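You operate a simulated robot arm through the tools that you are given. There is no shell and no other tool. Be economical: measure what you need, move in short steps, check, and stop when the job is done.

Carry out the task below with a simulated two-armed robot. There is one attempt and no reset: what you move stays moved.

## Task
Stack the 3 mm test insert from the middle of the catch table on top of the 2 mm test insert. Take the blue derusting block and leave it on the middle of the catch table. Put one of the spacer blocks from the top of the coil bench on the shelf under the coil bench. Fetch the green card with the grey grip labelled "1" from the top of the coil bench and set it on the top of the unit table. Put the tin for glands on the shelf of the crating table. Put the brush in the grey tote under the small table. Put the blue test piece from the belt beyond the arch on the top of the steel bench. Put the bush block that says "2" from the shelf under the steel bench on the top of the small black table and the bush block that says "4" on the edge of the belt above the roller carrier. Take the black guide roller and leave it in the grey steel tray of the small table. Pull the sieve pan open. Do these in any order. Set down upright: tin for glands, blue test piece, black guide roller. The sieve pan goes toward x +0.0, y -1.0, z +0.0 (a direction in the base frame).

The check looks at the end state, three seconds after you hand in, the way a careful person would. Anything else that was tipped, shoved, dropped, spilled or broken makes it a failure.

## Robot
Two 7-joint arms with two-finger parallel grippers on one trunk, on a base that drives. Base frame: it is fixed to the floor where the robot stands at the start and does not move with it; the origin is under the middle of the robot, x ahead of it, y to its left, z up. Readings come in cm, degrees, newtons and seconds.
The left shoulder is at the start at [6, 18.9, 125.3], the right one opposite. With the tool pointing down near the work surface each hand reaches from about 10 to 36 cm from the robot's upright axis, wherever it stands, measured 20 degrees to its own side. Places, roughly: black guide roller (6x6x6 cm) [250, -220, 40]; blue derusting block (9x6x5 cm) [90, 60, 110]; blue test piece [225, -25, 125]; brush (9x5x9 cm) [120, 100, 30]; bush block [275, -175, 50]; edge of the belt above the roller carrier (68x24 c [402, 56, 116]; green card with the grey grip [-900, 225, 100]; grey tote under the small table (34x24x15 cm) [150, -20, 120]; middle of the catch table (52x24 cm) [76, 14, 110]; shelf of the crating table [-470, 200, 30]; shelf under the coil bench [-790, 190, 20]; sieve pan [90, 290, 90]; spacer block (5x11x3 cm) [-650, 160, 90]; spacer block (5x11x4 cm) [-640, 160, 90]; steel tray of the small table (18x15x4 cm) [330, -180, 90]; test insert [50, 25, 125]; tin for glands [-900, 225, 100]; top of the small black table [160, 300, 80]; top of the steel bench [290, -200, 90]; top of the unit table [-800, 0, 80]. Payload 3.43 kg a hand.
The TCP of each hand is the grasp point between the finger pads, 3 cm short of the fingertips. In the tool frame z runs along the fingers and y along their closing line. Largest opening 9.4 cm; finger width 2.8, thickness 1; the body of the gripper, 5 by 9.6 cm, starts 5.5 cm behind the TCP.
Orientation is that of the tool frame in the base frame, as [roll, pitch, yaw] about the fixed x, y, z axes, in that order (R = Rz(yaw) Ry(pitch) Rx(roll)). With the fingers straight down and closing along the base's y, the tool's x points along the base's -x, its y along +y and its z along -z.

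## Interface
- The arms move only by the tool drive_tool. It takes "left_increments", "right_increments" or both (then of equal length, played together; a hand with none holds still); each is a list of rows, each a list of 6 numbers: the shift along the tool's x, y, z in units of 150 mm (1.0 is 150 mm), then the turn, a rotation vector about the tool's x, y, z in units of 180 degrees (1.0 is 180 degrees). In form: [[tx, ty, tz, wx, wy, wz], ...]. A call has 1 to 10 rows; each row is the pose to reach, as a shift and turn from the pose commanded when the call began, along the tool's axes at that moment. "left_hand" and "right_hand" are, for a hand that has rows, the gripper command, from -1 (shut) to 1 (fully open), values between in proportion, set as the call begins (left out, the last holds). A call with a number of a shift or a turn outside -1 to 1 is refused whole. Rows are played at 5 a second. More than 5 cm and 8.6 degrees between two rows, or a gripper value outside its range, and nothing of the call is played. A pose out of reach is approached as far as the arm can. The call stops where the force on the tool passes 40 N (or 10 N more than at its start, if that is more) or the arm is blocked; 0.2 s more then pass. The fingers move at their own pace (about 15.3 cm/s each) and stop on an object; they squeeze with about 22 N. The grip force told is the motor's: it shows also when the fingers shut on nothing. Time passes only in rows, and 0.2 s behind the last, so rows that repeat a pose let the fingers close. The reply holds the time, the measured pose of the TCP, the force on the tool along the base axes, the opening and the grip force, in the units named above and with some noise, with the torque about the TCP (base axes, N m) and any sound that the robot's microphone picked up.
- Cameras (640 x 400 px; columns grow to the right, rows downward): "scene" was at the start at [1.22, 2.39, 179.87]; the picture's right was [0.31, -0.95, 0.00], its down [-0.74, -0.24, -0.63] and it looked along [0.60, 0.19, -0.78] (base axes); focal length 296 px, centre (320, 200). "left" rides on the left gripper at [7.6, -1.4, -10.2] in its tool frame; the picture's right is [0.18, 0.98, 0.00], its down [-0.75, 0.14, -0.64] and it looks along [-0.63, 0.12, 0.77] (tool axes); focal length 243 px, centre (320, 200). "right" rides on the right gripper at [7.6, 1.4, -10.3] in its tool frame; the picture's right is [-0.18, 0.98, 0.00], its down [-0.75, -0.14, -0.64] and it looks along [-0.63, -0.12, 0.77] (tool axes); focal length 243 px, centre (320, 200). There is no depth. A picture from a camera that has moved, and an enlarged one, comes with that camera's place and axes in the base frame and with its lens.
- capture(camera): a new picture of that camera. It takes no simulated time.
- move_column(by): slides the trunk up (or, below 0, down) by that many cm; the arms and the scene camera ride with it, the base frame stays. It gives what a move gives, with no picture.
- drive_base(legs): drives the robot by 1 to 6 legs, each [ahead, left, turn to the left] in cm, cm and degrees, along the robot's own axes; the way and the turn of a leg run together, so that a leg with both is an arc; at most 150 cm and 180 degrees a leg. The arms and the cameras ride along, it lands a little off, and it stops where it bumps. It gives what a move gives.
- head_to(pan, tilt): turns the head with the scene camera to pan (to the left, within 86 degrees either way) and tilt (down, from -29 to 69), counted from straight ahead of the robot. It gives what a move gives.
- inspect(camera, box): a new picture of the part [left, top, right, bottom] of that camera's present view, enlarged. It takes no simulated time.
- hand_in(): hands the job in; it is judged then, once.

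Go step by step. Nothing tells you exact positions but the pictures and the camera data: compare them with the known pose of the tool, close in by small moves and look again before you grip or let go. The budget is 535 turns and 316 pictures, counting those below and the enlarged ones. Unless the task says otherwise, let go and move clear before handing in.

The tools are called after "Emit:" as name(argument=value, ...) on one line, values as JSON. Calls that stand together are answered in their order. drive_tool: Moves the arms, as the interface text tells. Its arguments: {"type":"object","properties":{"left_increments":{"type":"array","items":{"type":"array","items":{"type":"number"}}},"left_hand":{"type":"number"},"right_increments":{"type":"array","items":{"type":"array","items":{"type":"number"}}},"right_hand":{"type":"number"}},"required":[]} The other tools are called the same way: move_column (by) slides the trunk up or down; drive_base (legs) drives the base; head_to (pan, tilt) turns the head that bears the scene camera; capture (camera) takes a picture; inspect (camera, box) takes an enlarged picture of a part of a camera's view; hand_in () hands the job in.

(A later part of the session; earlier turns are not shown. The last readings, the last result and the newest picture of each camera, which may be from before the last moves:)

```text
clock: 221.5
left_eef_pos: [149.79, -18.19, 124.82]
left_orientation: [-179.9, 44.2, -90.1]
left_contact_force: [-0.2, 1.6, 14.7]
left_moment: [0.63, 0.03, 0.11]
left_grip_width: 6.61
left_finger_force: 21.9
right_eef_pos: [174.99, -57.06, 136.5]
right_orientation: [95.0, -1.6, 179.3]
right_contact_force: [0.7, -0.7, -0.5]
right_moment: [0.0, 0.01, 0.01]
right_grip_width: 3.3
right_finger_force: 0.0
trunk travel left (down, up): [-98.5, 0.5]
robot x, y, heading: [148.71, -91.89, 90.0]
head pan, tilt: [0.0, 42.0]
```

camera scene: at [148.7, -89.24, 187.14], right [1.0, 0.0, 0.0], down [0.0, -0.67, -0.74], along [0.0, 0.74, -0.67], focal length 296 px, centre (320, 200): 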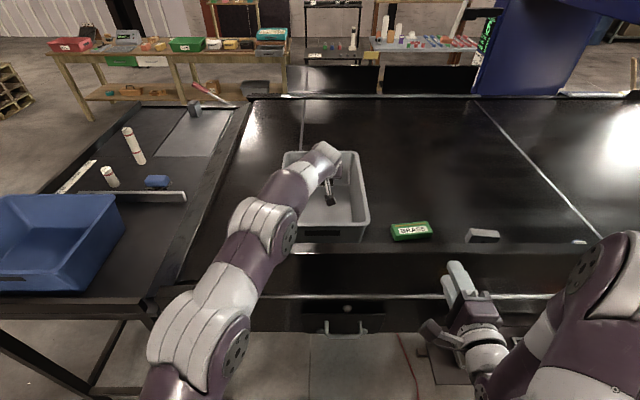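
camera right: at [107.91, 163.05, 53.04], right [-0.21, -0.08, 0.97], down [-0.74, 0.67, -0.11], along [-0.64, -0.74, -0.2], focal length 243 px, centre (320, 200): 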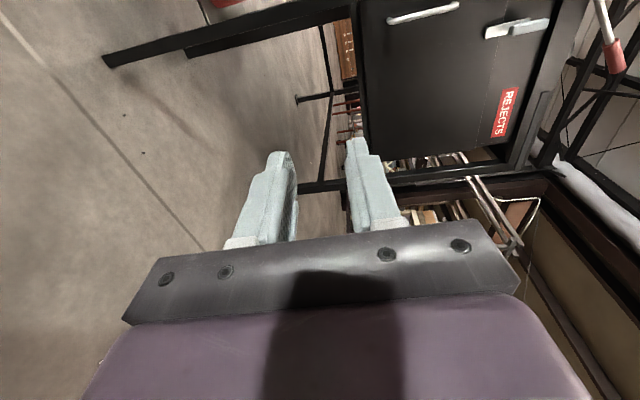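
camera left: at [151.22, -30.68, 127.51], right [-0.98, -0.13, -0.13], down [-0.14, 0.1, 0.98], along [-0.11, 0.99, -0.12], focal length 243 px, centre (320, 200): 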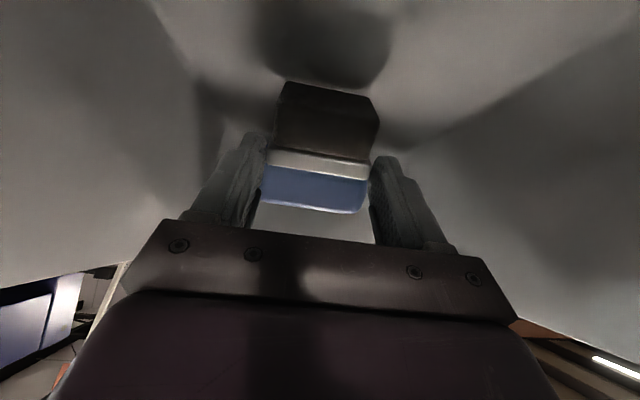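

The brush touches the tote floor. I open and withdraw upward.

Emit:
drive_tool(left_increments=[[0, 0, 0, 0, 0, 0], [0, 0, 0, 0, 0, 0], [0, 0, 0, 0, 0, 0]], left_hand=0.9)

Emit:
drive_tool(left_increments=[[0, 0, -0.2, 0, 0, 0], [-0.02, 0, -0.4, 0, 0, 0], [-0.2, 0, -0.6, 0, 0, 0], [-0.4, 0, -0.8, 0, 0, 0], [-0.6, 0, -1, 0, 0, 0]])

Emit:
inspect(camera="scene", box=[220, 110, 420, 270])

Emit:
capture(camera="left")

```text
clock: 222.3
left_eef_pos: [149.76, -18.26, 124.17]
left_orientation: [179.9, 43.8, -90.3]
left_contact_force: [-0.8, 1.3, -0.5]
left_moment: [-0.02, 0.02, 0.0]
left_grip_width: 8.94
left_finger_force: 0.0
right_eef_pos: [175.07, -56.65, 136.46]
right_orientation: [95.2, -1.6, 179.3]
right_contact_force: [-0.4, 0.6, 0.2]
right_moment: [-0.03, -0.02, 0.01]
right_grip_width: 3.29
right_finger_force: 0.1
trunk travel left (down, up): [-98.5, 0.5]
robot x, y, heading: [148.73, -91.81, 90.3]
head pan, tilt: [0.0, 42.0]
```

```text
clock: 223.5
left_eef_pos: [149.68, -21.5, 141.17]
left_orientation: [180.0, 43.6, -90.5]
left_contact_force: [1.0, 0.3, -0.3]
left_moment: [0.0, -0.02, 0.06]
left_grip_width: 8.95
left_finger_force: 0.1
right_eef_pos: [175.15, -56.61, 136.47]
right_orientation: [95.1, -1.6, 179.3]
right_contact_force: [0.0, 0.4, 0.5]
right_moment: [0.0, -0.01, 0.0]
right_grip_width: 3.32
right_finger_force: 0.1
trunk travel left (down, up): [-98.5, 0.5]
robot x, y, heading: [148.56, -91.89, 90.1]
head pan, tilt: [0.0, 42.0]
```

```text
2.50 times, centred on (320, 190) of scene
camera zoom: at [148.7, -89.23, 187.13], right [1.0, 0.0, 0.0], down [0.0, -0.67, -0.74], along [0.0, 0.74, -0.67], focal length 740 px, centre (320, 225)
```

zoom: 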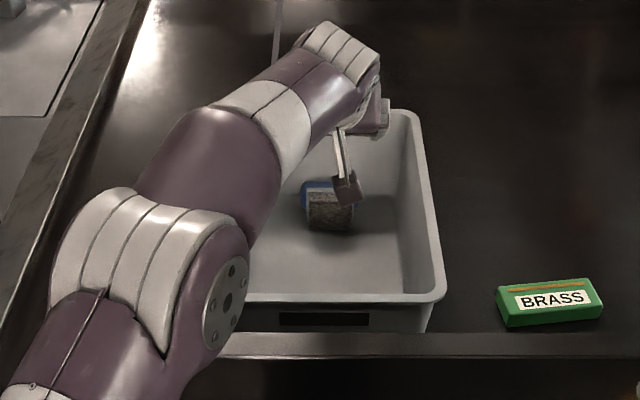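

```text
201 pictures are left
camera left: at [151.1, -34.22, 143.37], right [-0.98, -0.13, -0.13], down [-0.14, 0.1, 0.98], along [-0.11, 0.99, -0.12], focal length 243 px, centre (320, 200)
```

left: 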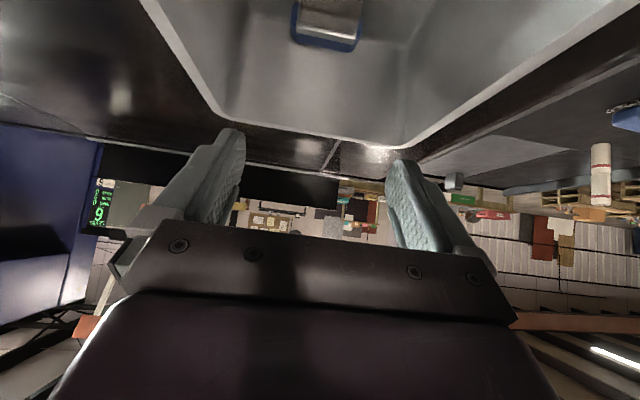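

The brush lies in the tote. I back out over the board and move along the belt to look for the blue test piece.

Emit:
drive_tool(left_increments=[[-0.1, 0, -0.1, 0, 0, 0], [-0.2, 0, -0.25, 0, 0, 0], [-0.3, 0, -0.4, 0, 0, 0], [-0.2, 0, -0.5, 0, 0, 0]])

Emit:
drive_base(legs=[[-27, 0, 0]])

Emit:
head_to(pan=-50, tilt=28)

Emit:
capture(camera="scene")

```text
clock: 224.5
left_eef_pos: [149.65, -24.94, 148.85]
left_orientation: [-179.9, 43.6, -90.4]
left_contact_force: [0.3, -0.6, 0.4]
left_moment: [0.04, -0.03, -0.01]
left_grip_width: 8.91
left_finger_force: 0.1
right_eef_pos: [175.01, -56.87, 136.59]
right_orientation: [95.0, -1.6, 179.4]
right_contact_force: [-0.4, -0.5, -0.5]
right_moment: [0.01, 0.0, 0.0]
right_grip_width: 3.28
right_finger_force: 0.0
trunk travel left (down, up): [-98.5, 0.5]
robot x, y, heading: [148.68, -91.85, 90.1]
head pan, tilt: [0.0, 42.0]
```

```text
clock: 226.4
left_eef_pos: [150.01, -51.95, 148.56]
left_orientation: [-180.0, 43.7, -90.6]
left_contact_force: [0.0, 0.6, 0.5]
left_moment: [-0.01, 0.01, 0.01]
left_grip_width: 8.92
left_finger_force: 0.0
right_eef_pos: [175.4, -83.88, 136.41]
right_orientation: [95.2, -1.6, 179.1]
right_contact_force: [-0.2, -0.4, 0.2]
right_moment: [0.0, 0.01, -0.02]
right_grip_width: 3.29
right_finger_force: 0.0
trunk travel left (down, up): [-98.5, 0.5]
robot x, y, heading: [148.47, -118.86, 89.9]
head pan, tilt: [0.0, 42.0]
```

```text
clock: 227.6
left_eef_pos: [150.03, -52.01, 148.62]
left_orientation: [180.0, 43.7, -90.5]
left_contact_force: [0.6, -0.8, -0.3]
left_moment: [0.0, -0.04, -0.01]
left_grip_width: 8.92
left_finger_force: 0.0
right_eef_pos: [175.32, -83.93, 136.33]
right_orientation: [95.2, -1.6, 179.1]
right_contact_force: [-0.4, 0.7, -0.2]
right_moment: [-0.01, -0.01, -0.01]
right_grip_width: 3.26
right_finger_force: 0.1
trunk travel left (down, up): [-98.5, 0.5]
robot x, y, heading: [148.68, -118.8, 89.9]
head pan, tilt: [-50.0, 28.0]
```

```text
200 pictures are left
camera scene: at [155.68, -118.92, 189.28], right [0.64, -0.77, 0.0], down [-0.36, -0.3, -0.88], along [0.68, 0.57, -0.47], focal length 296 px, centre (320, 200)
```

scene: 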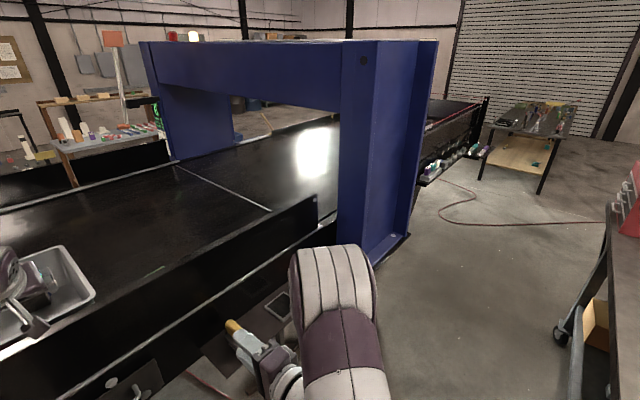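

The arch is at x≈250–290. I strafe along to x≈215 to see the belt near the test piece.

Emit:
drive_base(legs=[[0, -62, 0]])

Emit:
head_to(pan=0, tilt=35)

Emit:
capture(camera="scene")

```text
clock: 231.1
left_eef_pos: [212.84, -52.84, 148.69]
left_orientation: [-179.8, 43.7, -91.5]
left_contact_force: [-0.3, -0.1, -0.2]
left_moment: [0.0, -0.03, 0.03]
left_grip_width: 8.93
left_finger_force: 0.0
right_eef_pos: [237.61, -85.24, 136.56]
right_orientation: [95.1, -1.5, 178.2]
right_contact_force: [-0.2, 0.8, 0.1]
right_moment: [0.0, -0.01, -0.01]
right_grip_width: 3.3
right_finger_force: 0.0
trunk travel left (down, up): [-98.5, 0.5]
robot x, y, heading: [210.5, -119.44, 88.8]
head pan, tilt: [-50.0, 28.0]
```

```text
clock: 232.3
left_eef_pos: [212.93, -52.71, 148.76]
left_orientation: [-180.0, 43.7, -91.6]
left_contact_force: [0.6, 0.1, 0.7]
left_moment: [-0.01, -0.03, 0.03]
left_grip_width: 8.95
left_finger_force: 0.0
right_eef_pos: [237.63, -85.19, 136.43]
right_orientation: [95.1, -1.5, 178.1]
right_contact_force: [0.0, -0.1, 0.3]
right_moment: [0.01, -0.01, 0.01]
right_grip_width: 3.31
right_finger_force: 0.1
trunk travel left (down, up): [-98.5, 0.5]
robot x, y, heading: [210.46, -119.58, 89.0]
head pan, tilt: [0.0, 35.0]
```

```text
199 pictures are left
camera scene: at [210.53, -116.76, 188.19], right [1.0, -0.02, 0.0], down [-0.01, -0.57, -0.82], along [0.02, 0.82, -0.57], focal length 296 px, centre (320, 200)
```

scene: 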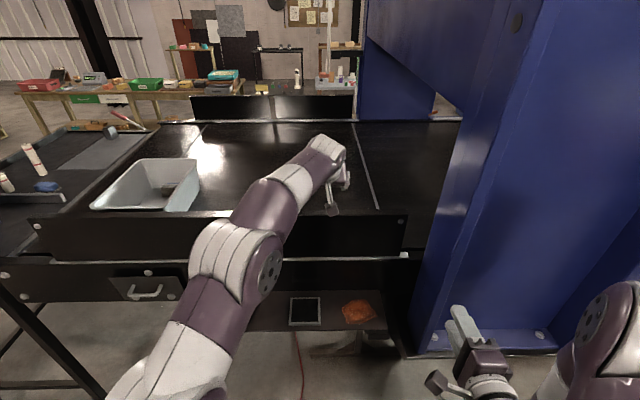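

The test piece may be hidden behind the board and my hand; I look with the left camera.

Emit:
capture(camera="left")

Emit:
inspect(camera="scene", box=[200, 110, 460, 270])

```text
198 pictures are left
camera left: at [214.03, -65.44, 150.87], right [-0.99, -0.11, -0.13], down [-0.14, 0.11, 0.98], along [-0.09, 0.99, -0.12], focal length 243 px, centre (320, 200)
```

left: 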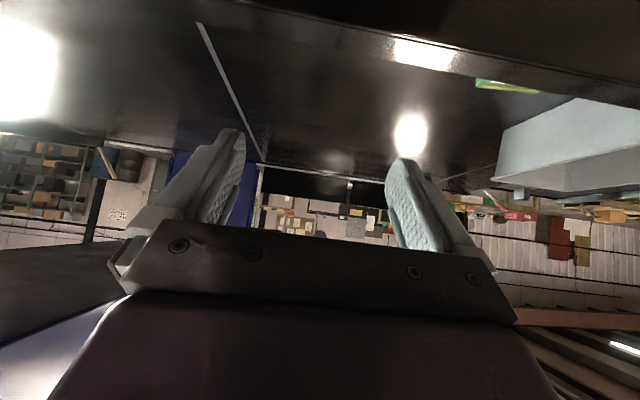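

```text
2.46 times, centred on (330, 190) of scene
camera zoom: at [210.53, -116.76, 188.19], right [1.0, -0.02, 0.0], down [-0.01, -0.57, -0.82], along [0.02, 0.82, -0.57], focal length 728 px, centre (295, 225)
```

zoom: 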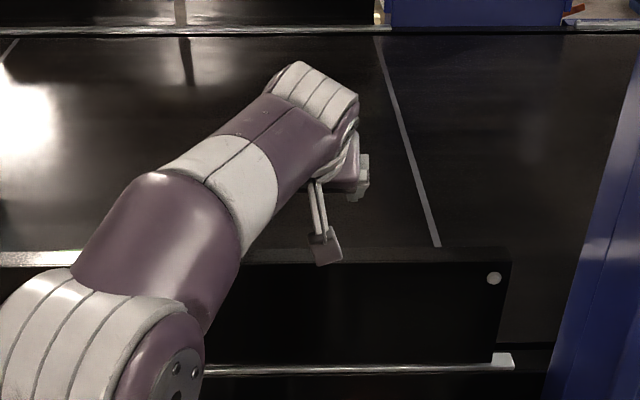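

The piece must be just behind the board near x≈225. I move slightly left, then forward so the scene camera can look over the board.

Emit:
drive_base(legs=[[0, 15, 0], [22, 0, 0]])

Emit:
head_to(pan=-25, tilt=50)

Emit:
capture(camera="scene")

```text
clock: 234.9
left_eef_pos: [198.5, -31.43, 149.04]
left_orientation: [-179.9, 43.8, -91.9]
left_contact_force: [-0.1, 0.1, 0.7]
left_moment: [0.02, 0.0, 0.0]
left_grip_width: 8.95
left_finger_force: 0.0
right_eef_pos: [223.11, -63.96, 136.66]
right_orientation: [94.9, -1.6, 177.9]
right_contact_force: [-0.1, -0.2, 1.0]
right_moment: [-0.02, -0.02, -0.01]
right_grip_width: 3.29
right_finger_force: 0.1
trunk travel left (down, up): [-98.5, 0.5]
robot x, y, heading: [195.48, -97.5, 88.3]
head pan, tilt: [0.0, 35.0]
```

```text
clock: 235.8
left_eef_pos: [198.43, -30.82, 148.69]
left_orientation: [180.0, 43.6, -91.9]
left_contact_force: [-0.3, -0.2, 1.2]
left_moment: [-0.01, 0.03, 0.02]
left_grip_width: 8.94
left_finger_force: 0.0
right_eef_pos: [222.92, -63.38, 136.39]
right_orientation: [95.1, -1.6, 177.6]
right_contact_force: [0.3, -0.1, -0.1]
right_moment: [0.02, 0.02, 0.01]
right_grip_width: 3.29
right_finger_force: 0.1
trunk travel left (down, up): [-98.5, 0.5]
robot x, y, heading: [196.02, -98.16, 88.7]
head pan, tilt: [-25.0, 50.0]
```

```text
196 pictures are left
camera scene: at [198.93, -96.63, 186.01], right [0.9, -0.44, 0.0], down [-0.34, -0.69, -0.64], along [0.29, 0.58, -0.77], focal length 296 px, centre (320, 200)
```

scene: 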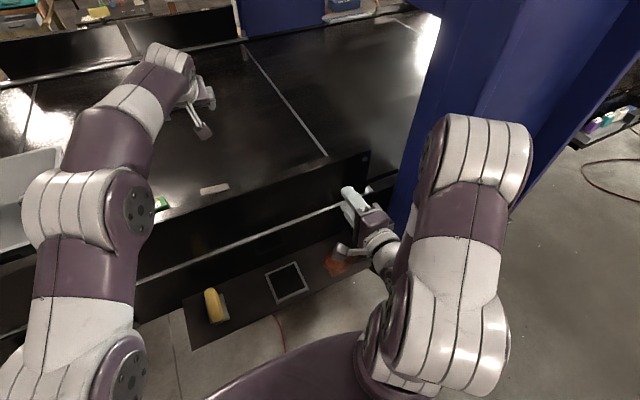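

Not obvious; I zoom in on the strip of belt just above the board.

Emit:
inspect(camera="scene", box=[150, 90, 430, 260])

Emit:
capture(camera="right")

```text
2.29 times, centred on (290, 175) of scene
camera zoom: at [198.93, -96.63, 186.01], right [0.9, -0.44, 0.0], down [-0.34, -0.69, -0.64], along [0.29, 0.58, -0.77], focal length 676 px, centre (389, 257)
```

zoom: 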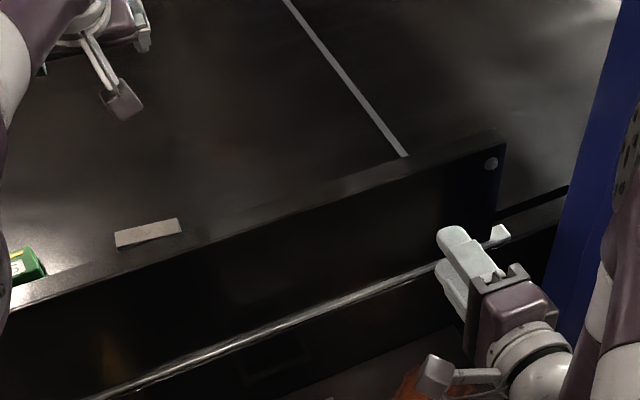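

```text
194 pictures are left
camera right: at [215.0, -73.15, 139.0], right [0.21, 0.08, 0.97], down [0.72, -0.68, -0.1], along [0.65, 0.73, -0.2], focal length 243 px, centre (320, 200)
```

right: 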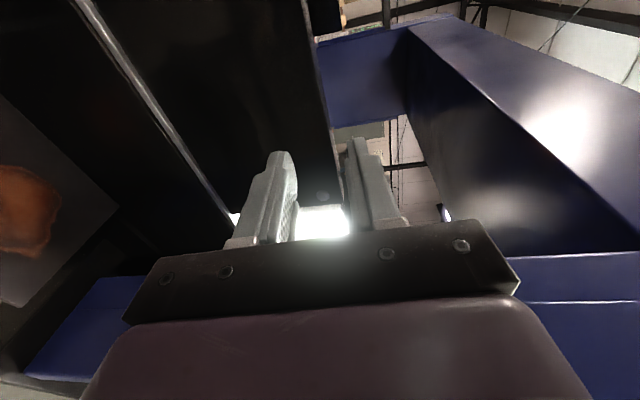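

Geometry suggests the piece is small (top z≈121) at about (225, −34), hidden just behind the board. I raise the right hand and roll it back so its camera can look down over the board.

Emit:
drive_tool(right_increments=[[0, 0.2, 0, 0, 0, -0.046], [0, 0.4, 0, 0, 0, -0.092], [0, 0.6, 0, 0, 0, -0.138], [0, 0.8, 0, 0, 0, -0.184], [0, 0.8, 0, 0, 0, -0.23], [0, 0.8, 0, 0, 0, -0.276], [0, 0.8, 0, 0, 0, -0.322], [0, 0.8, 0, 0, 0, -0.368], [0, 0.8, 0, 0, 0, -0.414], [0, 0.8, 0, 0, 0, -0.46]], right_hand=1)

Emit:
drive_tool(right_increments=[[0, 0, 0, 0, 0, -0.04], [0, 0, 0, 0, 0.045, -0.04], [0, 0, 0, 0, 0.09, -0.04], [0, 0, 0, 0, 0.135, -0.04], [0, 0, 0, 0, 0.18, -0.04], [0, 0, 0, 0, 0.225, -0.04], [0, 0, 0, 0, 0.27, -0.04]])

Emit:
capture(camera="right")

Emit:
capture(camera="scene")

```text
clock: 238.0
left_eef_pos: [198.54, -31.0, 148.72]
left_orientation: [-179.9, 43.7, -91.8]
left_contact_force: [1.5, 0.4, -0.5]
left_moment: [0.01, -0.01, 0.0]
left_grip_width: 8.93
left_finger_force: 0.0
right_eef_pos: [225.6, -59.84, 147.36]
right_orientation: [120.4, 80.0, -152.0]
right_contact_force: [0.0, 0.4, 0.4]
right_moment: [0.02, 0.03, 0.01]
right_grip_width: 9.4
right_finger_force: 0.1
right hand out of reach, approached as far as the arm can: row 2, 3, 4, 5, 6, 7, 8, 9, 10
trunk travel left (down, up): [-98.5, 0.5]
robot x, y, heading: [195.59, -97.54, 88.5]
head pan, tilt: [-25.0, 50.0]
```

```text
clock: 239.6
left_eef_pos: [198.4, -30.87, 148.63]
left_orientation: [-180.0, 43.7, -91.9]
left_contact_force: [0.2, -0.5, 0.7]
left_moment: [0.04, -0.01, 0.0]
left_grip_width: 8.94
left_finger_force: 0.1
right_eef_pos: [225.75, -59.96, 147.2]
right_orientation: [176.7, 36.5, -91.4]
right_contact_force: [-0.1, 0.6, -0.4]
right_moment: [-0.01, -0.01, 0.03]
right_grip_width: 9.41
right_finger_force: 0.1
trunk travel left (down, up): [-98.5, 0.5]
robot x, y, heading: [195.64, -97.64, 88.7]
head pan, tilt: [-25.0, 50.0]
```

```text
193 pictures are left
camera right: at [224.51, -72.12, 150.96], right [-0.98, 0.14, 0.15], down [0.18, 0.23, 0.96], along [0.1, 0.96, -0.25], focal length 243 px, centre (320, 200)
```

right: 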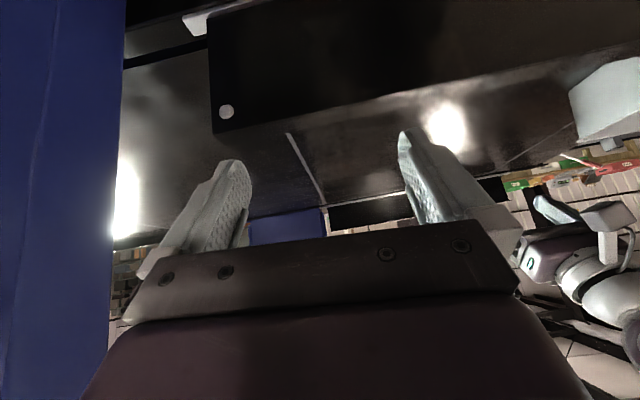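

```text
192 pictures are left
camera scene: at [198.99, -96.75, 186.01], right [0.9, -0.45, 0.0], down [-0.34, -0.69, -0.64], along [0.29, 0.57, -0.77], focal length 296 px, centre (320, 200)
```

scene: 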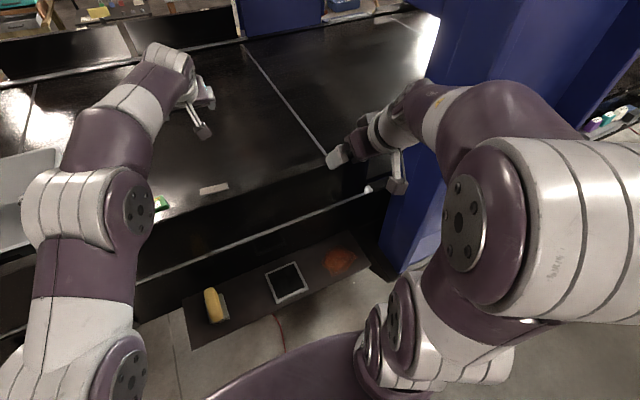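

I move 8 cm closer and reach the right hand over the board, pitching it down to look.

Emit:
drive_base(legs=[[8, 0, 0]])

Emit:
drive_tool(right_increments=[[-0.15, 0, 0.1, 0, 0, 0], [-0.3, 0, 0.2, 0, 0.03, 0], [-0.45, 0, 0.3, 0, 0.06, 0], [-0.6, 0, 0.4, 0, 0.09, 0], [-0.7, 0, 0.5, 0, 0.11, 0]])

Emit:
capture(camera="right")

```text
clock: 240.7
left_eef_pos: [198.65, -24.17, 149.25]
left_orientation: [-179.9, 44.1, -91.9]
left_contact_force: [-0.3, -0.8, 0.1]
left_moment: [0.01, -0.01, 0.0]
left_grip_width: 8.92
left_finger_force: 0.0
right_eef_pos: [225.85, -53.33, 147.6]
right_orientation: [176.7, 36.9, -91.4]
right_contact_force: [-0.5, -1.2, 0.9]
right_moment: [0.02, -0.02, -0.02]
right_grip_width: 9.41
right_finger_force: 0.1
trunk travel left (down, up): [-98.5, 0.5]
robot x, y, heading: [195.93, -90.16, 88.8]
head pan, tilt: [-25.0, 50.0]
```

```text
clock: 241.9
left_eef_pos: [198.8, -23.27, 148.78]
left_orientation: [-179.9, 43.8, -92.0]
left_contact_force: [-0.5, 0.7, 0.1]
left_moment: [0.02, 0.01, -0.02]
left_grip_width: 8.93
left_finger_force: 0.0
right_eef_pos: [227.43, -40.78, 145.65]
right_orientation: [173.1, 19.3, -90.5]
right_contact_force: [-0.5, -1.0, -0.4]
right_moment: [0.04, -0.02, -0.02]
right_grip_width: 9.4
right_finger_force: 0.0
right hand out of reach, approached as far as the arm can: row 4, 5
trunk travel left (down, up): [-98.5, 0.5]
robot x, y, heading: [195.78, -89.81, 88.7]
head pan, tilt: [-25.0, 50.0]
```

```text
191 pictures are left
camera right: at [227.26, -51.44, 152.99], right [-0.97, 0.14, 0.17], down [0.22, 0.5, 0.83], along [0.03, 0.85, -0.52], focal length 243 px, centre (320, 200)
```

right: 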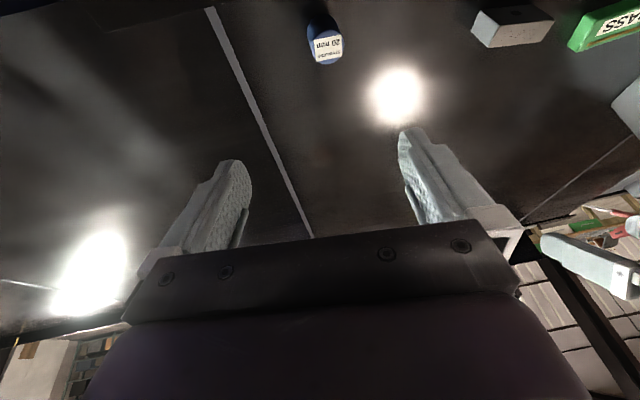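

Found it: a blue cylinder labelled "20 mm" at about (223, −36), z 116–124. The hand must come down vertically with its camera to the side so it clears the board. I move the base 4 cm closer and bring the tool vertical above it.

Emit:
drive_base(legs=[[4, 0, 0]])

Emit:
drive_tool(right_increments=[[0.03, 0.05, 0.1, 0, 0.03, -0.02], [0.06, 0.1, 0.2, 0, 0.06, -0.02], [0.09, 0.15, 0.35, 0, 0.09, -0.02], [0.12, 0.2, 0.5, 0, 0.105, -0.02], [0.12, 0.2, 0.6, 0, 0.105, -0.02]])

Emit:
capture(camera="right")

```text
clock: 242.8
left_eef_pos: [198.72, -20.35, 149.44]
left_orientation: [-179.9, 44.3, -91.9]
left_contact_force: [1.2, -1.0, 0.1]
left_moment: [0.03, 0.0, 0.02]
left_grip_width: 8.94
left_finger_force: 0.1
right_eef_pos: [227.49, -37.91, 146.21]
right_orientation: [173.3, 19.8, -90.5]
right_contact_force: [0.4, -0.5, 0.4]
right_moment: [0.06, -0.02, -0.03]
right_grip_width: 9.41
right_finger_force: 0.1
trunk travel left (down, up): [-98.5, 0.5]
robot x, y, heading: [195.78, -85.78, 88.5]
head pan, tilt: [-25.0, 50.0]
```

```text
clock: 243.9
left_eef_pos: [198.88, -19.13, 148.9]
left_orientation: [-179.8, 43.9, -91.9]
left_contact_force: [0.1, 0.1, 0.2]
left_moment: [-0.03, 0.0, 0.04]
left_grip_width: 8.96
left_finger_force: 0.1
right_eef_pos: [222.63, -37.93, 135.87]
right_orientation: [167.4, 5.3, -85.5]
right_contact_force: [-0.2, 0.0, 0.3]
right_moment: [-0.02, -0.02, -0.03]
right_grip_width: 9.41
right_finger_force: 0.1
right hand out of reach, approached as far as the arm can: row 1, 2, 3, 4, 5
trunk travel left (down, up): [-98.5, 0.5]
robot x, y, heading: [195.75, -85.82, 88.5]
head pan, tilt: [-25.0, 50.0]
```

```text
190 pictures are left
camera right: at [224.09, -46.31, 145.44], right [-0.97, 0.09, 0.23], down [0.22, 0.71, 0.66], along [-0.11, 0.69, -0.71], focal length 243 px, centre (320, 200)
```

right: 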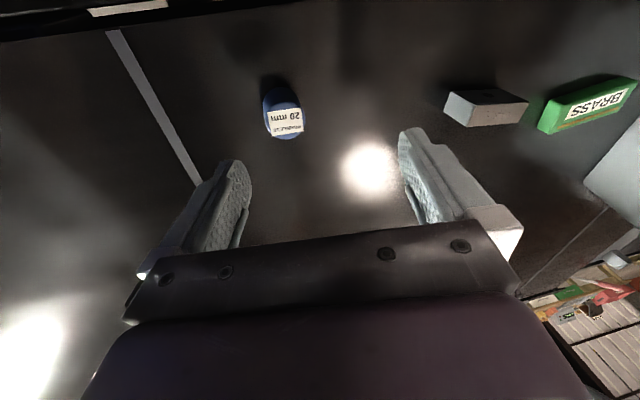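

The piece is at (223.1, −35.8). I straighten the hand's tilt, then turn it 90° so that the camera is on the side and the fingers close along y.

Emit:
drive_tool(right_increments=[[0, 0, 0, 0.036, 0, 0], [0, 0, 0.03, 0.072, 0, 0], [0, 0, 0.06, 0.072, 0.02, 0]])

Emit:
drive_tool(right_increments=[[0, 0, 0, 0, 0, -0.047], [0, 0, 0, 0, 0, -0.094], [0, 0, 0, 0, 0, -0.141], [0, 0, 0, 0, 0, -0.188], [0, 0, 0, 0, 0, -0.235], [0, 0, 0, 0, 0, -0.282], [0, 0, 0, 0, 0, -0.329], [0, 0, 0, 0, 0, -0.376], [0, 0, 0, 0, 0, -0.423], [0, 0, 0, 0, 0, -0.47]])

Emit:
capture(camera="right")

Emit:
capture(camera="scene")

```text
clock: 244.8
left_eef_pos: [198.85, -19.35, 148.98]
left_orientation: [-179.9, 43.9, -92.0]
left_contact_force: [0.5, -0.1, 0.6]
left_moment: [0.0, -0.03, -0.02]
left_grip_width: 8.95
left_finger_force: 0.2
right_eef_pos: [223.15, -39.91, 132.57]
right_orientation: [171.7, 8.9, -85.8]
right_contact_force: [0.0, -0.5, -1.5]
right_moment: [0.01, 0.0, -0.01]
right_grip_width: 9.39
right_finger_force: 0.1
right hand out of reach, approached as far as the arm can: row 1, 2, 3
trunk travel left (down, up): [-98.5, 0.5]
robot x, y, heading: [196.34, -85.64, 88.4]
head pan, tilt: [-25.0, 50.0]
```

```text
clock: 246.9
left_eef_pos: [198.78, -19.07, 148.76]
left_orientation: [-180.0, 43.9, -91.9]
left_contact_force: [-0.2, -0.2, -0.3]
left_moment: [0.02, -0.03, -0.03]
left_grip_width: 8.94
left_finger_force: 0.1
right_eef_pos: [223.19, -39.55, 132.39]
right_orientation: [-171.9, 9.2, 0.2]
right_contact_force: [-3.0, 5.8, 0.7]
right_moment: [-0.21, -0.1, -0.08]
right_grip_width: 9.12
right_finger_force: 0.0
trunk travel left (down, up): [-98.5, 0.5]
robot x, y, heading: [196.16, -85.8, 88.5]
head pan, tilt: [-25.0, 50.0]
```

```text
189 pictures are left
camera right: at [232.19, -42.29, 141.0], right [-0.2, -0.97, -0.11], down [-0.64, 0.05, 0.77], along [-0.74, 0.22, -0.63], focal length 243 px, centre (320, 200)
```

right: 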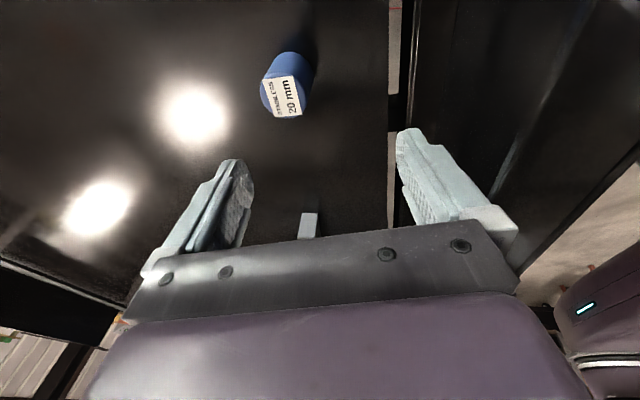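

```text
188 pictures are left
camera scene: at [199.17, -84.83, 186.01], right [0.9, -0.45, 0.0], down [-0.34, -0.69, -0.64], along [0.29, 0.57, -0.77], focal length 296 px, centre (320, 200)
```

scene: 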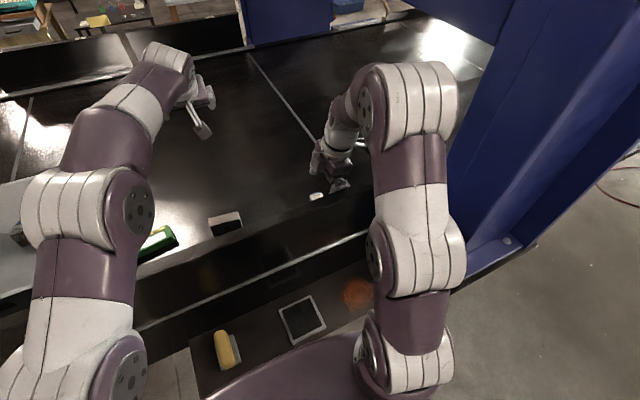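

One finger brushes the board; the piece is 3.8 cm further in +y. I narrow the opening, shift +y and straighten the tool.

Emit:
drive_tool(right_increments=[[0, -0.08, 0, 0, 0, 0], [0, -0.17, 0, -0.02, 0.02, 0], [0, -0.25, 0, -0.045, 0.05, 0], [0, -0.25, 0.03, -0.045, 0.05, 0]], right_hand=0.4)

Emit:
capture(camera="right")

```text
clock: 247.9
left_eef_pos: [198.87, -19.2, 148.82]
left_orientation: [-179.9, 43.8, -91.9]
left_contact_force: [-0.8, -0.1, 0.5]
left_moment: [0.01, 0.01, -0.02]
left_grip_width: 8.93
left_finger_force: 0.0
right_eef_pos: [223.34, -38.45, 132.48]
right_orientation: [-171.7, 9.3, 0.0]
right_contact_force: [-0.5, 0.6, -0.5]
right_moment: [0.01, 0.01, -0.01]
right_grip_width: 6.58
right_finger_force: 0.1
right hand out of reach, approached as far as the arm can: row 2, 3, 4
trunk travel left (down, up): [-98.5, 0.5]
robot x, y, heading: [196.07, -85.78, 88.6]
head pan, tilt: [-25.0, 50.0]
```

```text
187 pictures are left
camera right: at [232.35, -41.24, 141.14], right [-0.2, -0.97, -0.11], down [-0.64, 0.05, 0.77], along [-0.74, 0.23, -0.63], focal length 243 px, centre (320, 200)
```

right: 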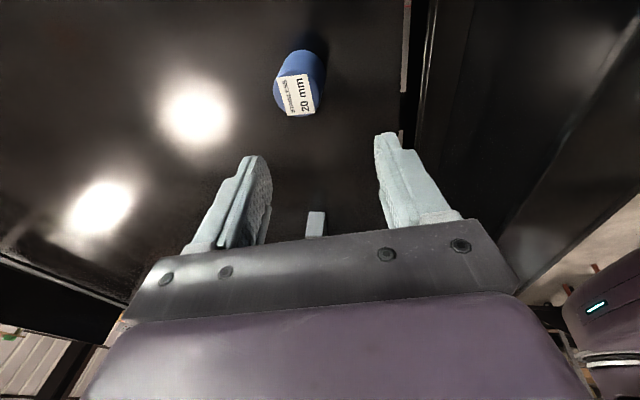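

I lower a few centimetres, where the reach is longer.

Emit:
drive_tool(right_increments=[[0, -0.03, 0.1, 0, 0, 0], [0, -0.06, 0.2, 0, 0, 0], [0, -0.08, 0.3, 0, 0, 0]])

Emit:
capture(camera="right")

```text
clock: 248.8
left_eef_pos: [198.79, -19.19, 148.66]
left_orientation: [-179.9, 43.8, -91.9]
left_contact_force: [-0.3, 0.3, -0.1]
left_moment: [0.03, 0.02, -0.01]
left_grip_width: 8.94
left_finger_force: 0.0
right_eef_pos: [222.55, -36.49, 128.29]
right_orientation: [-171.7, 9.3, 0.1]
right_contact_force: [-0.1, 0.4, 0.1]
right_moment: [0.01, 0.01, 0.02]
right_grip_width: 6.57
right_finger_force: 0.1
trunk travel left (down, up): [-98.5, 0.5]
robot x, y, heading: [196.12, -85.95, 88.5]
head pan, tilt: [-25.0, 50.0]
```

```text
186 pictures are left
camera right: at [231.58, -39.39, 136.91], right [-0.2, -0.97, -0.11], down [-0.64, 0.05, 0.77], along [-0.74, 0.23, -0.63], focal length 243 px, centre (320, 200)
```

right: 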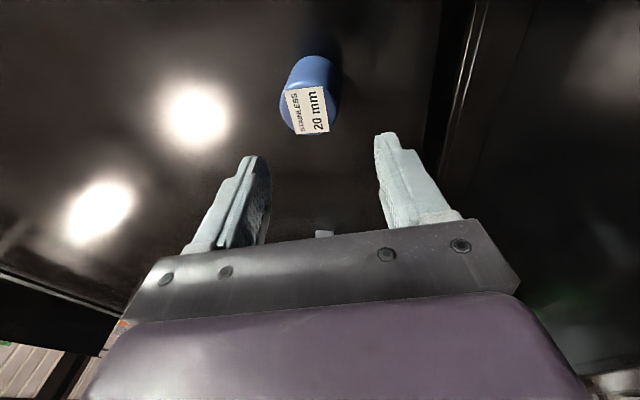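

I straighten the tilt now and shift to (223.8, −35.6).

Emit:
drive_tool(right_increments=[[0.04, -0.03, 0, -0.02, 0.025, 0], [0.08, -0.06, 0, -0.045, 0.05, 0], [0.08, -0.06, 0.03, -0.045, 0.05, 0]])

Emit:
capture(camera="right")

```text
clock: 249.6
left_eef_pos: [198.77, -19.12, 148.81]
left_orientation: [-179.9, 43.9, -91.9]
left_contact_force: [0.5, 0.0, -0.1]
left_moment: [0.02, -0.01, -0.02]
left_grip_width: 8.92
left_finger_force: 0.1
right_eef_pos: [222.58, -36.76, 128.05]
right_orientation: [-172.2, 8.9, -0.1]
right_contact_force: [0.6, -0.8, -0.1]
right_moment: [-0.01, -0.03, 0.03]
right_grip_width: 6.58
right_finger_force: 0.0
right hand out of reach, approached as far as the arm can: row 1, 2, 3
trunk travel left (down, up): [-98.5, 0.5]
robot x, y, heading: [195.98, -86.04, 88.5]
head pan, tilt: [-25.0, 50.0]
```

```text
185 pictures are left
camera right: at [231.69, -39.59, 136.69], right [-0.2, -0.97, -0.1], down [-0.64, 0.05, 0.76], along [-0.74, 0.22, -0.64], focal length 243 px, centre (320, 200)
```

right: 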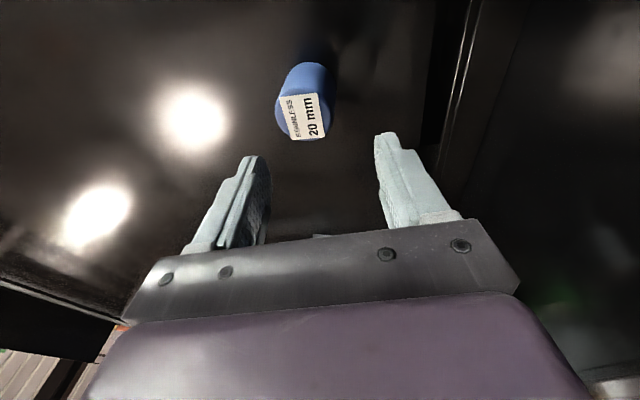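

At the limit again; lower positions reach further, so I descend with the correction included.

Emit:
drive_tool(right_increments=[[0.05, -0.05, 0.08, -0.01, 0.015, 0], [0.1, -0.08, 0.15, -0.02, 0.03, 0], [0.12, -0.08, 0.2, -0.03, 0.04, 0]])

Emit:
capture(camera="right")

```text
clock: 250.3
left_eef_pos: [198.47, -19.46, 149.08]
left_orientation: [-179.7, 44.0, -91.7]
left_contact_force: [-0.6, -0.3, -0.2]
left_moment: [-0.01, 0.0, -0.02]
left_grip_width: 8.9
left_finger_force: 0.1
right_eef_pos: [223.41, -37.58, 124.17]
right_orientation: [-172.7, 7.1, -0.2]
right_contact_force: [1.1, 3.1, 36.9]
right_moment: [1.46, -0.42, -0.02]
right_grip_width: 7.04
right_finger_force: 3.6
right hand out of reach, approached as far as the arm can: row 1, 2, 3
trunk travel left (down, up): [-98.5, 0.5]
robot x, y, heading: [195.86, -85.85, 88.7]
head pan, tilt: [-25.0, 50.0]
```

```text
184 pictures are left
camera right: at [232.13, -40.34, 133.09], right [-0.2, -0.97, -0.1], down [-0.67, 0.06, 0.74], along [-0.72, 0.22, -0.66], focal length 243 px, centre (320, 200)
```

right: 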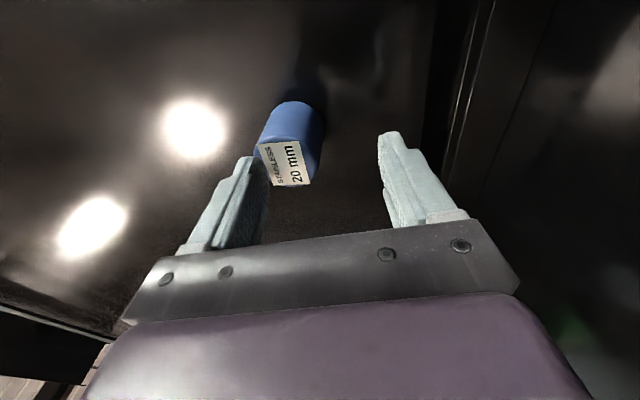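

A finger has pressed on the piece's top. I rise at once.

Emit:
drive_tool(right_increments=[[0, 0, -0.1, 0, 0, 0], [0, 0, -0.25, 0, 0, 0]])

Emit:
capture(camera="right")

```text
clock: 250.9
left_eef_pos: [198.78, -19.31, 148.93]
left_orientation: [-179.9, 43.9, -91.8]
left_contact_force: [-0.3, -0.4, 0.5]
left_moment: [0.0, 0.01, -0.03]
left_grip_width: 8.94
left_finger_force: 0.0
right_eef_pos: [224.02, -38.55, 126.72]
right_orientation: [-172.9, 7.9, -0.2]
right_contact_force: [0.6, -0.5, -0.1]
right_moment: [0.0, -0.04, -0.03]
right_grip_width: 6.6
right_finger_force: 0.1
right hand out of reach, approached as far as the arm can: row 2
trunk travel left (down, up): [-98.5, 0.5]
robot x, y, heading: [195.9, -85.79, 88.8]
head pan, tilt: [-25.0, 50.0]
```

```text
183 pictures are left
camera right: at [232.81, -41.21, 135.59], right [-0.2, -0.98, -0.09], down [-0.66, 0.06, 0.75], along [-0.73, 0.21, -0.65], focal length 243 px, centre (320, 200)
```

right: 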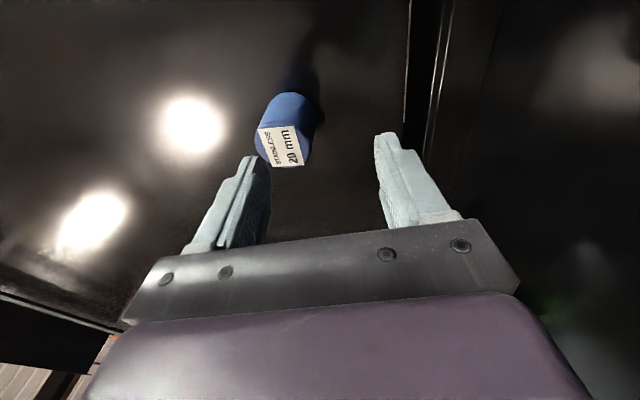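

The piece still stands. I need the base a bit closer; I check the clearance between my body and the belt's ledge.

Emit:
head_to(pan=0, tilt=69)

Emit:
capture(camera="scene")

```text
clock: 251.8
left_eef_pos: [198.88, -19.16, 148.78]
left_orientation: [-179.9, 43.8, -92.0]
left_contact_force: [0.0, 0.2, 0.3]
left_moment: [0.0, -0.01, 0.03]
left_grip_width: 8.95
left_finger_force: 0.0
right_eef_pos: [224.01, -38.19, 126.68]
right_orientation: [-172.9, 7.9, 0.0]
right_contact_force: [-0.2, 0.4, 0.1]
right_moment: [0.02, -0.01, 0.03]
right_grip_width: 6.58
right_finger_force: 0.0
trunk travel left (down, up): [-98.5, 0.5]
robot x, y, heading: [195.85, -85.72, 88.8]
head pan, tilt: [0.0, 68.8]
```

```text
182 pictures are left
camera scene: at [195.96, -86.23, 183.82], right [1.0, -0.03, 0.0], down [-0.02, -0.93, -0.36], along [0.01, 0.36, -0.93], focal length 296 px, centre (320, 200)
```

scene: 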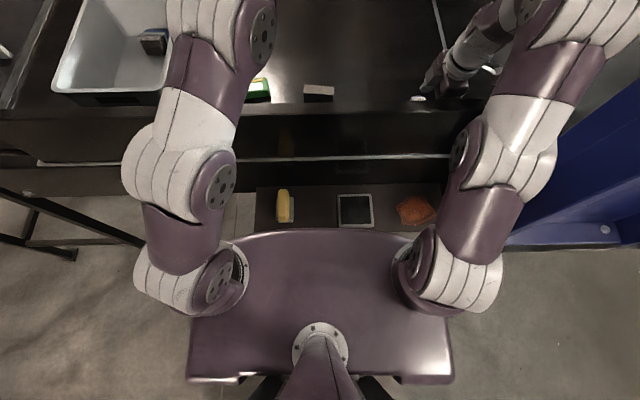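

There seems to be room (the base passes under the ledge). I raise the hand 5 cm first, then advance 5 cm.

Emit:
drive_tool(right_increments=[[0, 0, -0.15, 0, 0, 0], [0, 0, -0.3, 0, 0, 0], [0, 0, -0.38, 0, 0, 0]])

Emit:
drive_base(legs=[[5, 0, 0]])

Emit:
capture(camera="right")

```text
clock: 252.6
left_eef_pos: [198.86, -19.2, 148.79]
left_orientation: [-179.9, 43.8, -91.9]
left_contact_force: [-0.3, 0.2, -0.2]
left_moment: [0.0, -0.02, 0.0]
left_grip_width: 8.92
left_finger_force: 0.0
right_eef_pos: [224.57, -39.82, 131.28]
right_orientation: [-172.2, 8.9, 0.0]
right_contact_force: [0.2, 0.4, -0.4]
right_moment: [0.03, -0.02, 0.0]
right_grip_width: 6.58
right_finger_force: 0.0
right hand out of reach, approached as far as the arm can: row 1, 2, 3
trunk travel left (down, up): [-98.5, 0.5]
robot x, y, heading: [196.18, -85.84, 88.6]
head pan, tilt: [0.0, 68.8]
```

```text
clock: 253.6
left_eef_pos: [198.92, -15.36, 149.51]
left_orientation: [-180.0, 44.5, -91.9]
left_contact_force: [0.2, -0.8, 1.5]
left_moment: [0.06, 0.0, 0.04]
left_grip_width: 8.92
left_finger_force: 0.1
right_eef_pos: [224.74, -35.97, 131.77]
right_orientation: [-171.8, 8.8, 0.2]
right_contact_force: [0.3, -0.6, 0.0]
right_moment: [0.1, 0.01, -0.03]
right_grip_width: 6.58
right_finger_force: 0.1
trunk travel left (down, up): [-98.5, 0.5]
robot x, y, heading: [196.22, -81.39, 88.5]
head pan, tilt: [0.0, 68.8]
```

```text
181 pictures are left
camera right: at [233.76, -38.82, 140.51], right [-0.2, -0.97, -0.11], down [-0.64, 0.05, 0.76], along [-0.74, 0.23, -0.64], focal length 243 px, centre (320, 200)
```

right: 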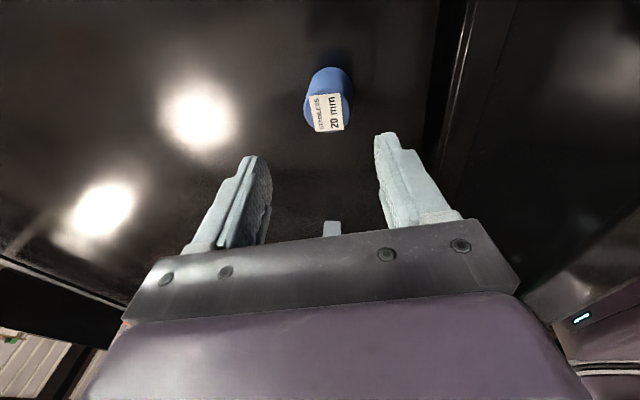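

The piece is at (224.3, −35.4) and the hand almost above it. I straighten the tool now.

Emit:
drive_tool(right_increments=[[0, -0.01, 0.05, -0.02, 0.025, 0], [0, -0.02, 0.1, -0.045, 0.05, 0], [0, -0.02, 0.12, -0.045, 0.05, 0]])

Emit:
capture(camera="right")

```text
clock: 254.4
left_eef_pos: [198.99, -14.24, 148.95]
left_orientation: [-180.0, 43.8, -92.0]
left_contact_force: [0.3, 0.6, -0.3]
left_moment: [0.03, 0.02, 0.08]
left_grip_width: 8.96
left_finger_force: 0.1
right_eef_pos: [224.81, -34.79, 131.37]
right_orientation: [-172.3, 8.9, -0.1]
right_contact_force: [-0.6, 0.0, -0.6]
right_moment: [-0.04, 0.0, 0.01]
right_grip_width: 6.57
right_finger_force: 0.0
right hand out of reach, approached as far as the arm can: row 1, 2, 3
trunk travel left (down, up): [-98.5, 0.5]
robot x, y, heading: [196.1, -80.98, 88.2]
head pan, tilt: [0.0, 68.8]
```

```text
180 pictures are left
camera right: at [233.79, -37.68, 140.1], right [-0.2, -0.97, -0.1], down [-0.64, 0.05, 0.76], along [-0.74, 0.22, -0.64], focal length 243 px, centre (320, 200)
```

right: 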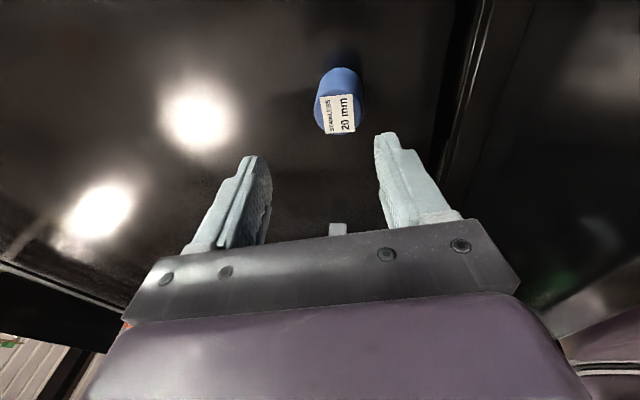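

I descend to just above the piece with a slight −y trim.

Emit:
drive_tool(right_increments=[[0, 0.02, 0.1, 0, 0, 0], [0, 0.04, 0.2, 0, 0, 0], [0, 0.04, 0.26, 0, 0, 0]])

Emit:
capture(camera="right")

```text
clock: 255.2
left_eef_pos: [199.04, -14.04, 148.8]
left_orientation: [-179.9, 43.8, -91.8]
left_contact_force: [-0.2, 0.4, -0.6]
left_moment: [0.0, 0.0, 0.0]
left_grip_width: 8.92
left_finger_force: 0.0
right_eef_pos: [224.24, -34.78, 127.73]
right_orientation: [-172.1, 8.9, 0.1]
right_contact_force: [0.1, 0.6, -0.3]
right_moment: [-0.02, 0.01, 0.0]
right_grip_width: 6.57
right_finger_force: 0.0
trunk travel left (down, up): [-98.5, 0.5]
robot x, y, heading: [196.07, -81.03, 88.4]
head pan, tilt: [0.0, 68.8]
```

```text
179 pictures are left
camera right: at [233.24, -37.58, 136.27], right [-0.2, -0.97, -0.1], down [-0.64, 0.05, 0.76], along [-0.74, 0.22, -0.64], focal length 243 px, centre (320, 200)
```

right: 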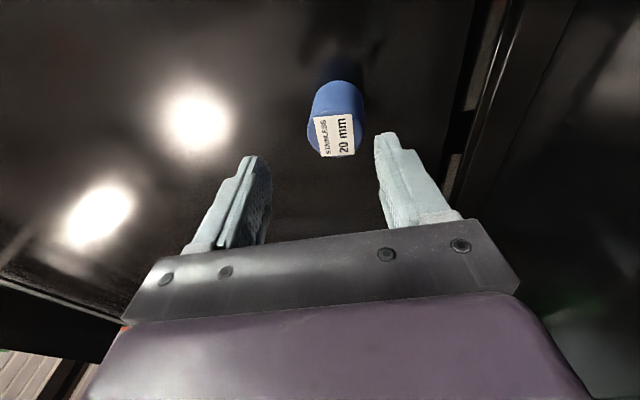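

Contact height earlier (tips at 121) and the rays agree: the piece is 5 cm tall, top z≈121, centre (223.1, −34.8). I straighten the tool and shift −1.1 cm in x.

Emit:
drive_tool(right_increments=[[-0.02, 0, 0, -0.02, 0.025, 0], [-0.05, 0, 0, -0.045, 0.05, 0], [-0.07, 0, 0, -0.045, 0.05, 0]])

Emit:
capture(camera="right")

```text
clock: 256.0
left_eef_pos: [198.93, -14.26, 148.98]
left_orientation: [-180.0, 43.9, -92.0]
left_contact_force: [-0.7, 0.7, 0.9]
left_moment: [0.01, 0.02, 0.02]
left_grip_width: 8.9
left_finger_force: 0.0
right_eef_pos: [223.97, -35.48, 127.02]
right_orientation: [-173.3, 7.5, -0.1]
right_contact_force: [0.6, -0.7, -0.1]
right_moment: [-0.02, 0.02, 0.02]
right_grip_width: 6.57
right_finger_force: 0.1
right hand out of reach, approached as far as the arm can: row 1, 2, 3
trunk travel left (down, up): [-98.5, 0.5]
robot x, y, heading: [196.14, -81.27, 88.4]
head pan, tilt: [0.0, 68.8]
```

```text
178 pictures are left
camera right: at [232.81, -38.08, 135.96], right [-0.2, -0.98, -0.09], down [-0.66, 0.07, 0.75], along [-0.72, 0.21, -0.66], focal length 243 px, centre (320, 200)
```

right: 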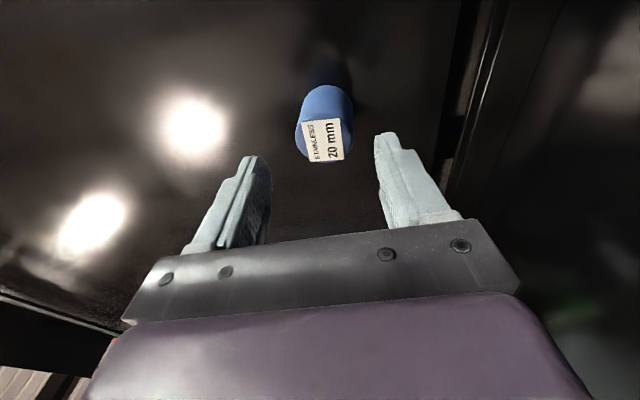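

Good. I descend 3 cm with the rest of the straightening, then check before straddling it.

Emit:
drive_tool(right_increments=[[-0.02, -0.02, 0.07, -0.01, 0.01, 0], [-0.04, -0.04, 0.14, -0.02, 0.02, 0], [-0.04, -0.05, 0.2, -0.03, 0.03, 0]])

Emit:
capture(camera="right")

```text
clock: 256.8
left_eef_pos: [198.91, -14.27, 148.95]
left_orientation: [-179.9, 43.9, -91.8]
left_contact_force: [-0.4, -0.1, -0.2]
left_moment: [-0.03, 0.01, 0.0]
left_grip_width: 8.91
left_finger_force: 0.0
right_eef_pos: [223.35, -35.89, 125.06]
right_orientation: [-174.2, 7.2, -0.1]
right_contact_force: [-0.1, 0.2, 0.3]
right_moment: [0.01, 0.0, 0.01]
right_grip_width: 6.58
right_finger_force: 0.0
right hand out of reach, approached as far as the arm can: row 1, 2, 3
trunk travel left (down, up): [-98.5, 0.5]
robot x, y, heading: [196.09, -80.99, 88.3]
head pan, tilt: [0.0, 68.8]
```

```text
177 pictures are left
camera right: at [232.19, -38.31, 134.07], right [-0.2, -0.98, -0.08], down [-0.67, 0.08, 0.74], along [-0.72, 0.2, -0.67], focal length 243 px, centre (320, 200)
```

right: 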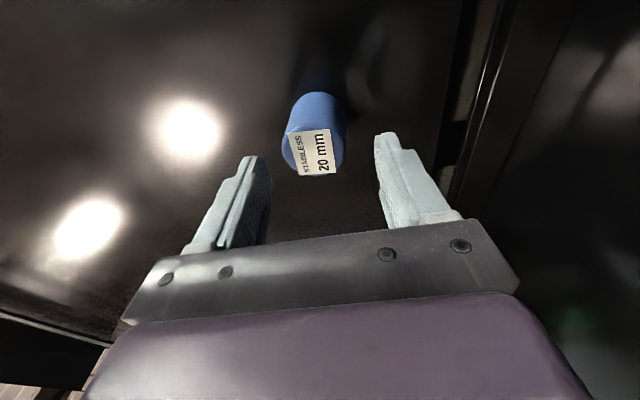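

The piece now fits between the finger planes (0.9 cm margin). I descend another 2.5 cm and look again.

Emit:
drive_tool(right_increments=[[0, -0.04, 0.06, 0, 0, 0], [0, -0.06, 0.12, 0, 0, 0], [0, -0.06, 0.17, 0, 0, 0]])

Emit:
capture(camera="right")

```text
clock: 257.6
left_eef_pos: [198.93, -14.22, 148.85]
left_orientation: [-179.8, 43.9, -91.9]
left_contact_force: [-0.2, -0.6, -0.2]
left_moment: [0.02, 0.02, -0.03]
left_grip_width: 8.94
left_finger_force: 0.0
right_eef_pos: [223.02, -34.58, 122.54]
right_orientation: [-174.2, 7.2, -0.2]
right_contact_force: [-0.3, -0.8, -0.5]
right_moment: [0.02, -0.02, -0.02]
right_grip_width: 6.58
right_finger_force: 0.0
trunk travel left (down, up): [-98.5, 0.5]
robot x, y, heading: [196.28, -81.14, 88.6]
head pan, tilt: [0.0, 68.8]
```

```text
176 pictures are left
camera right: at [231.82, -37.1, 131.62], right [-0.2, -0.98, -0.08], down [-0.67, 0.08, 0.74], along [-0.72, 0.2, -0.67], focal length 243 px, centre (320, 200)
```

right: 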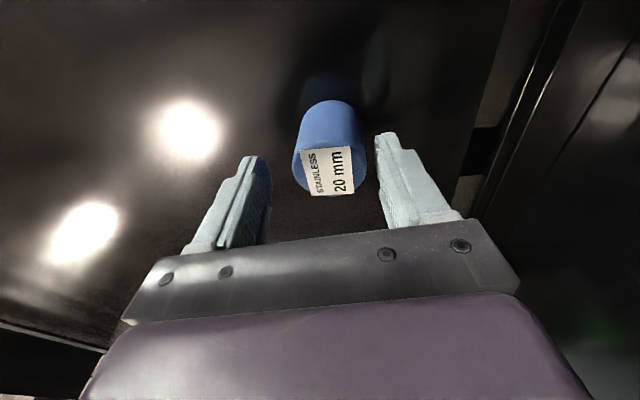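

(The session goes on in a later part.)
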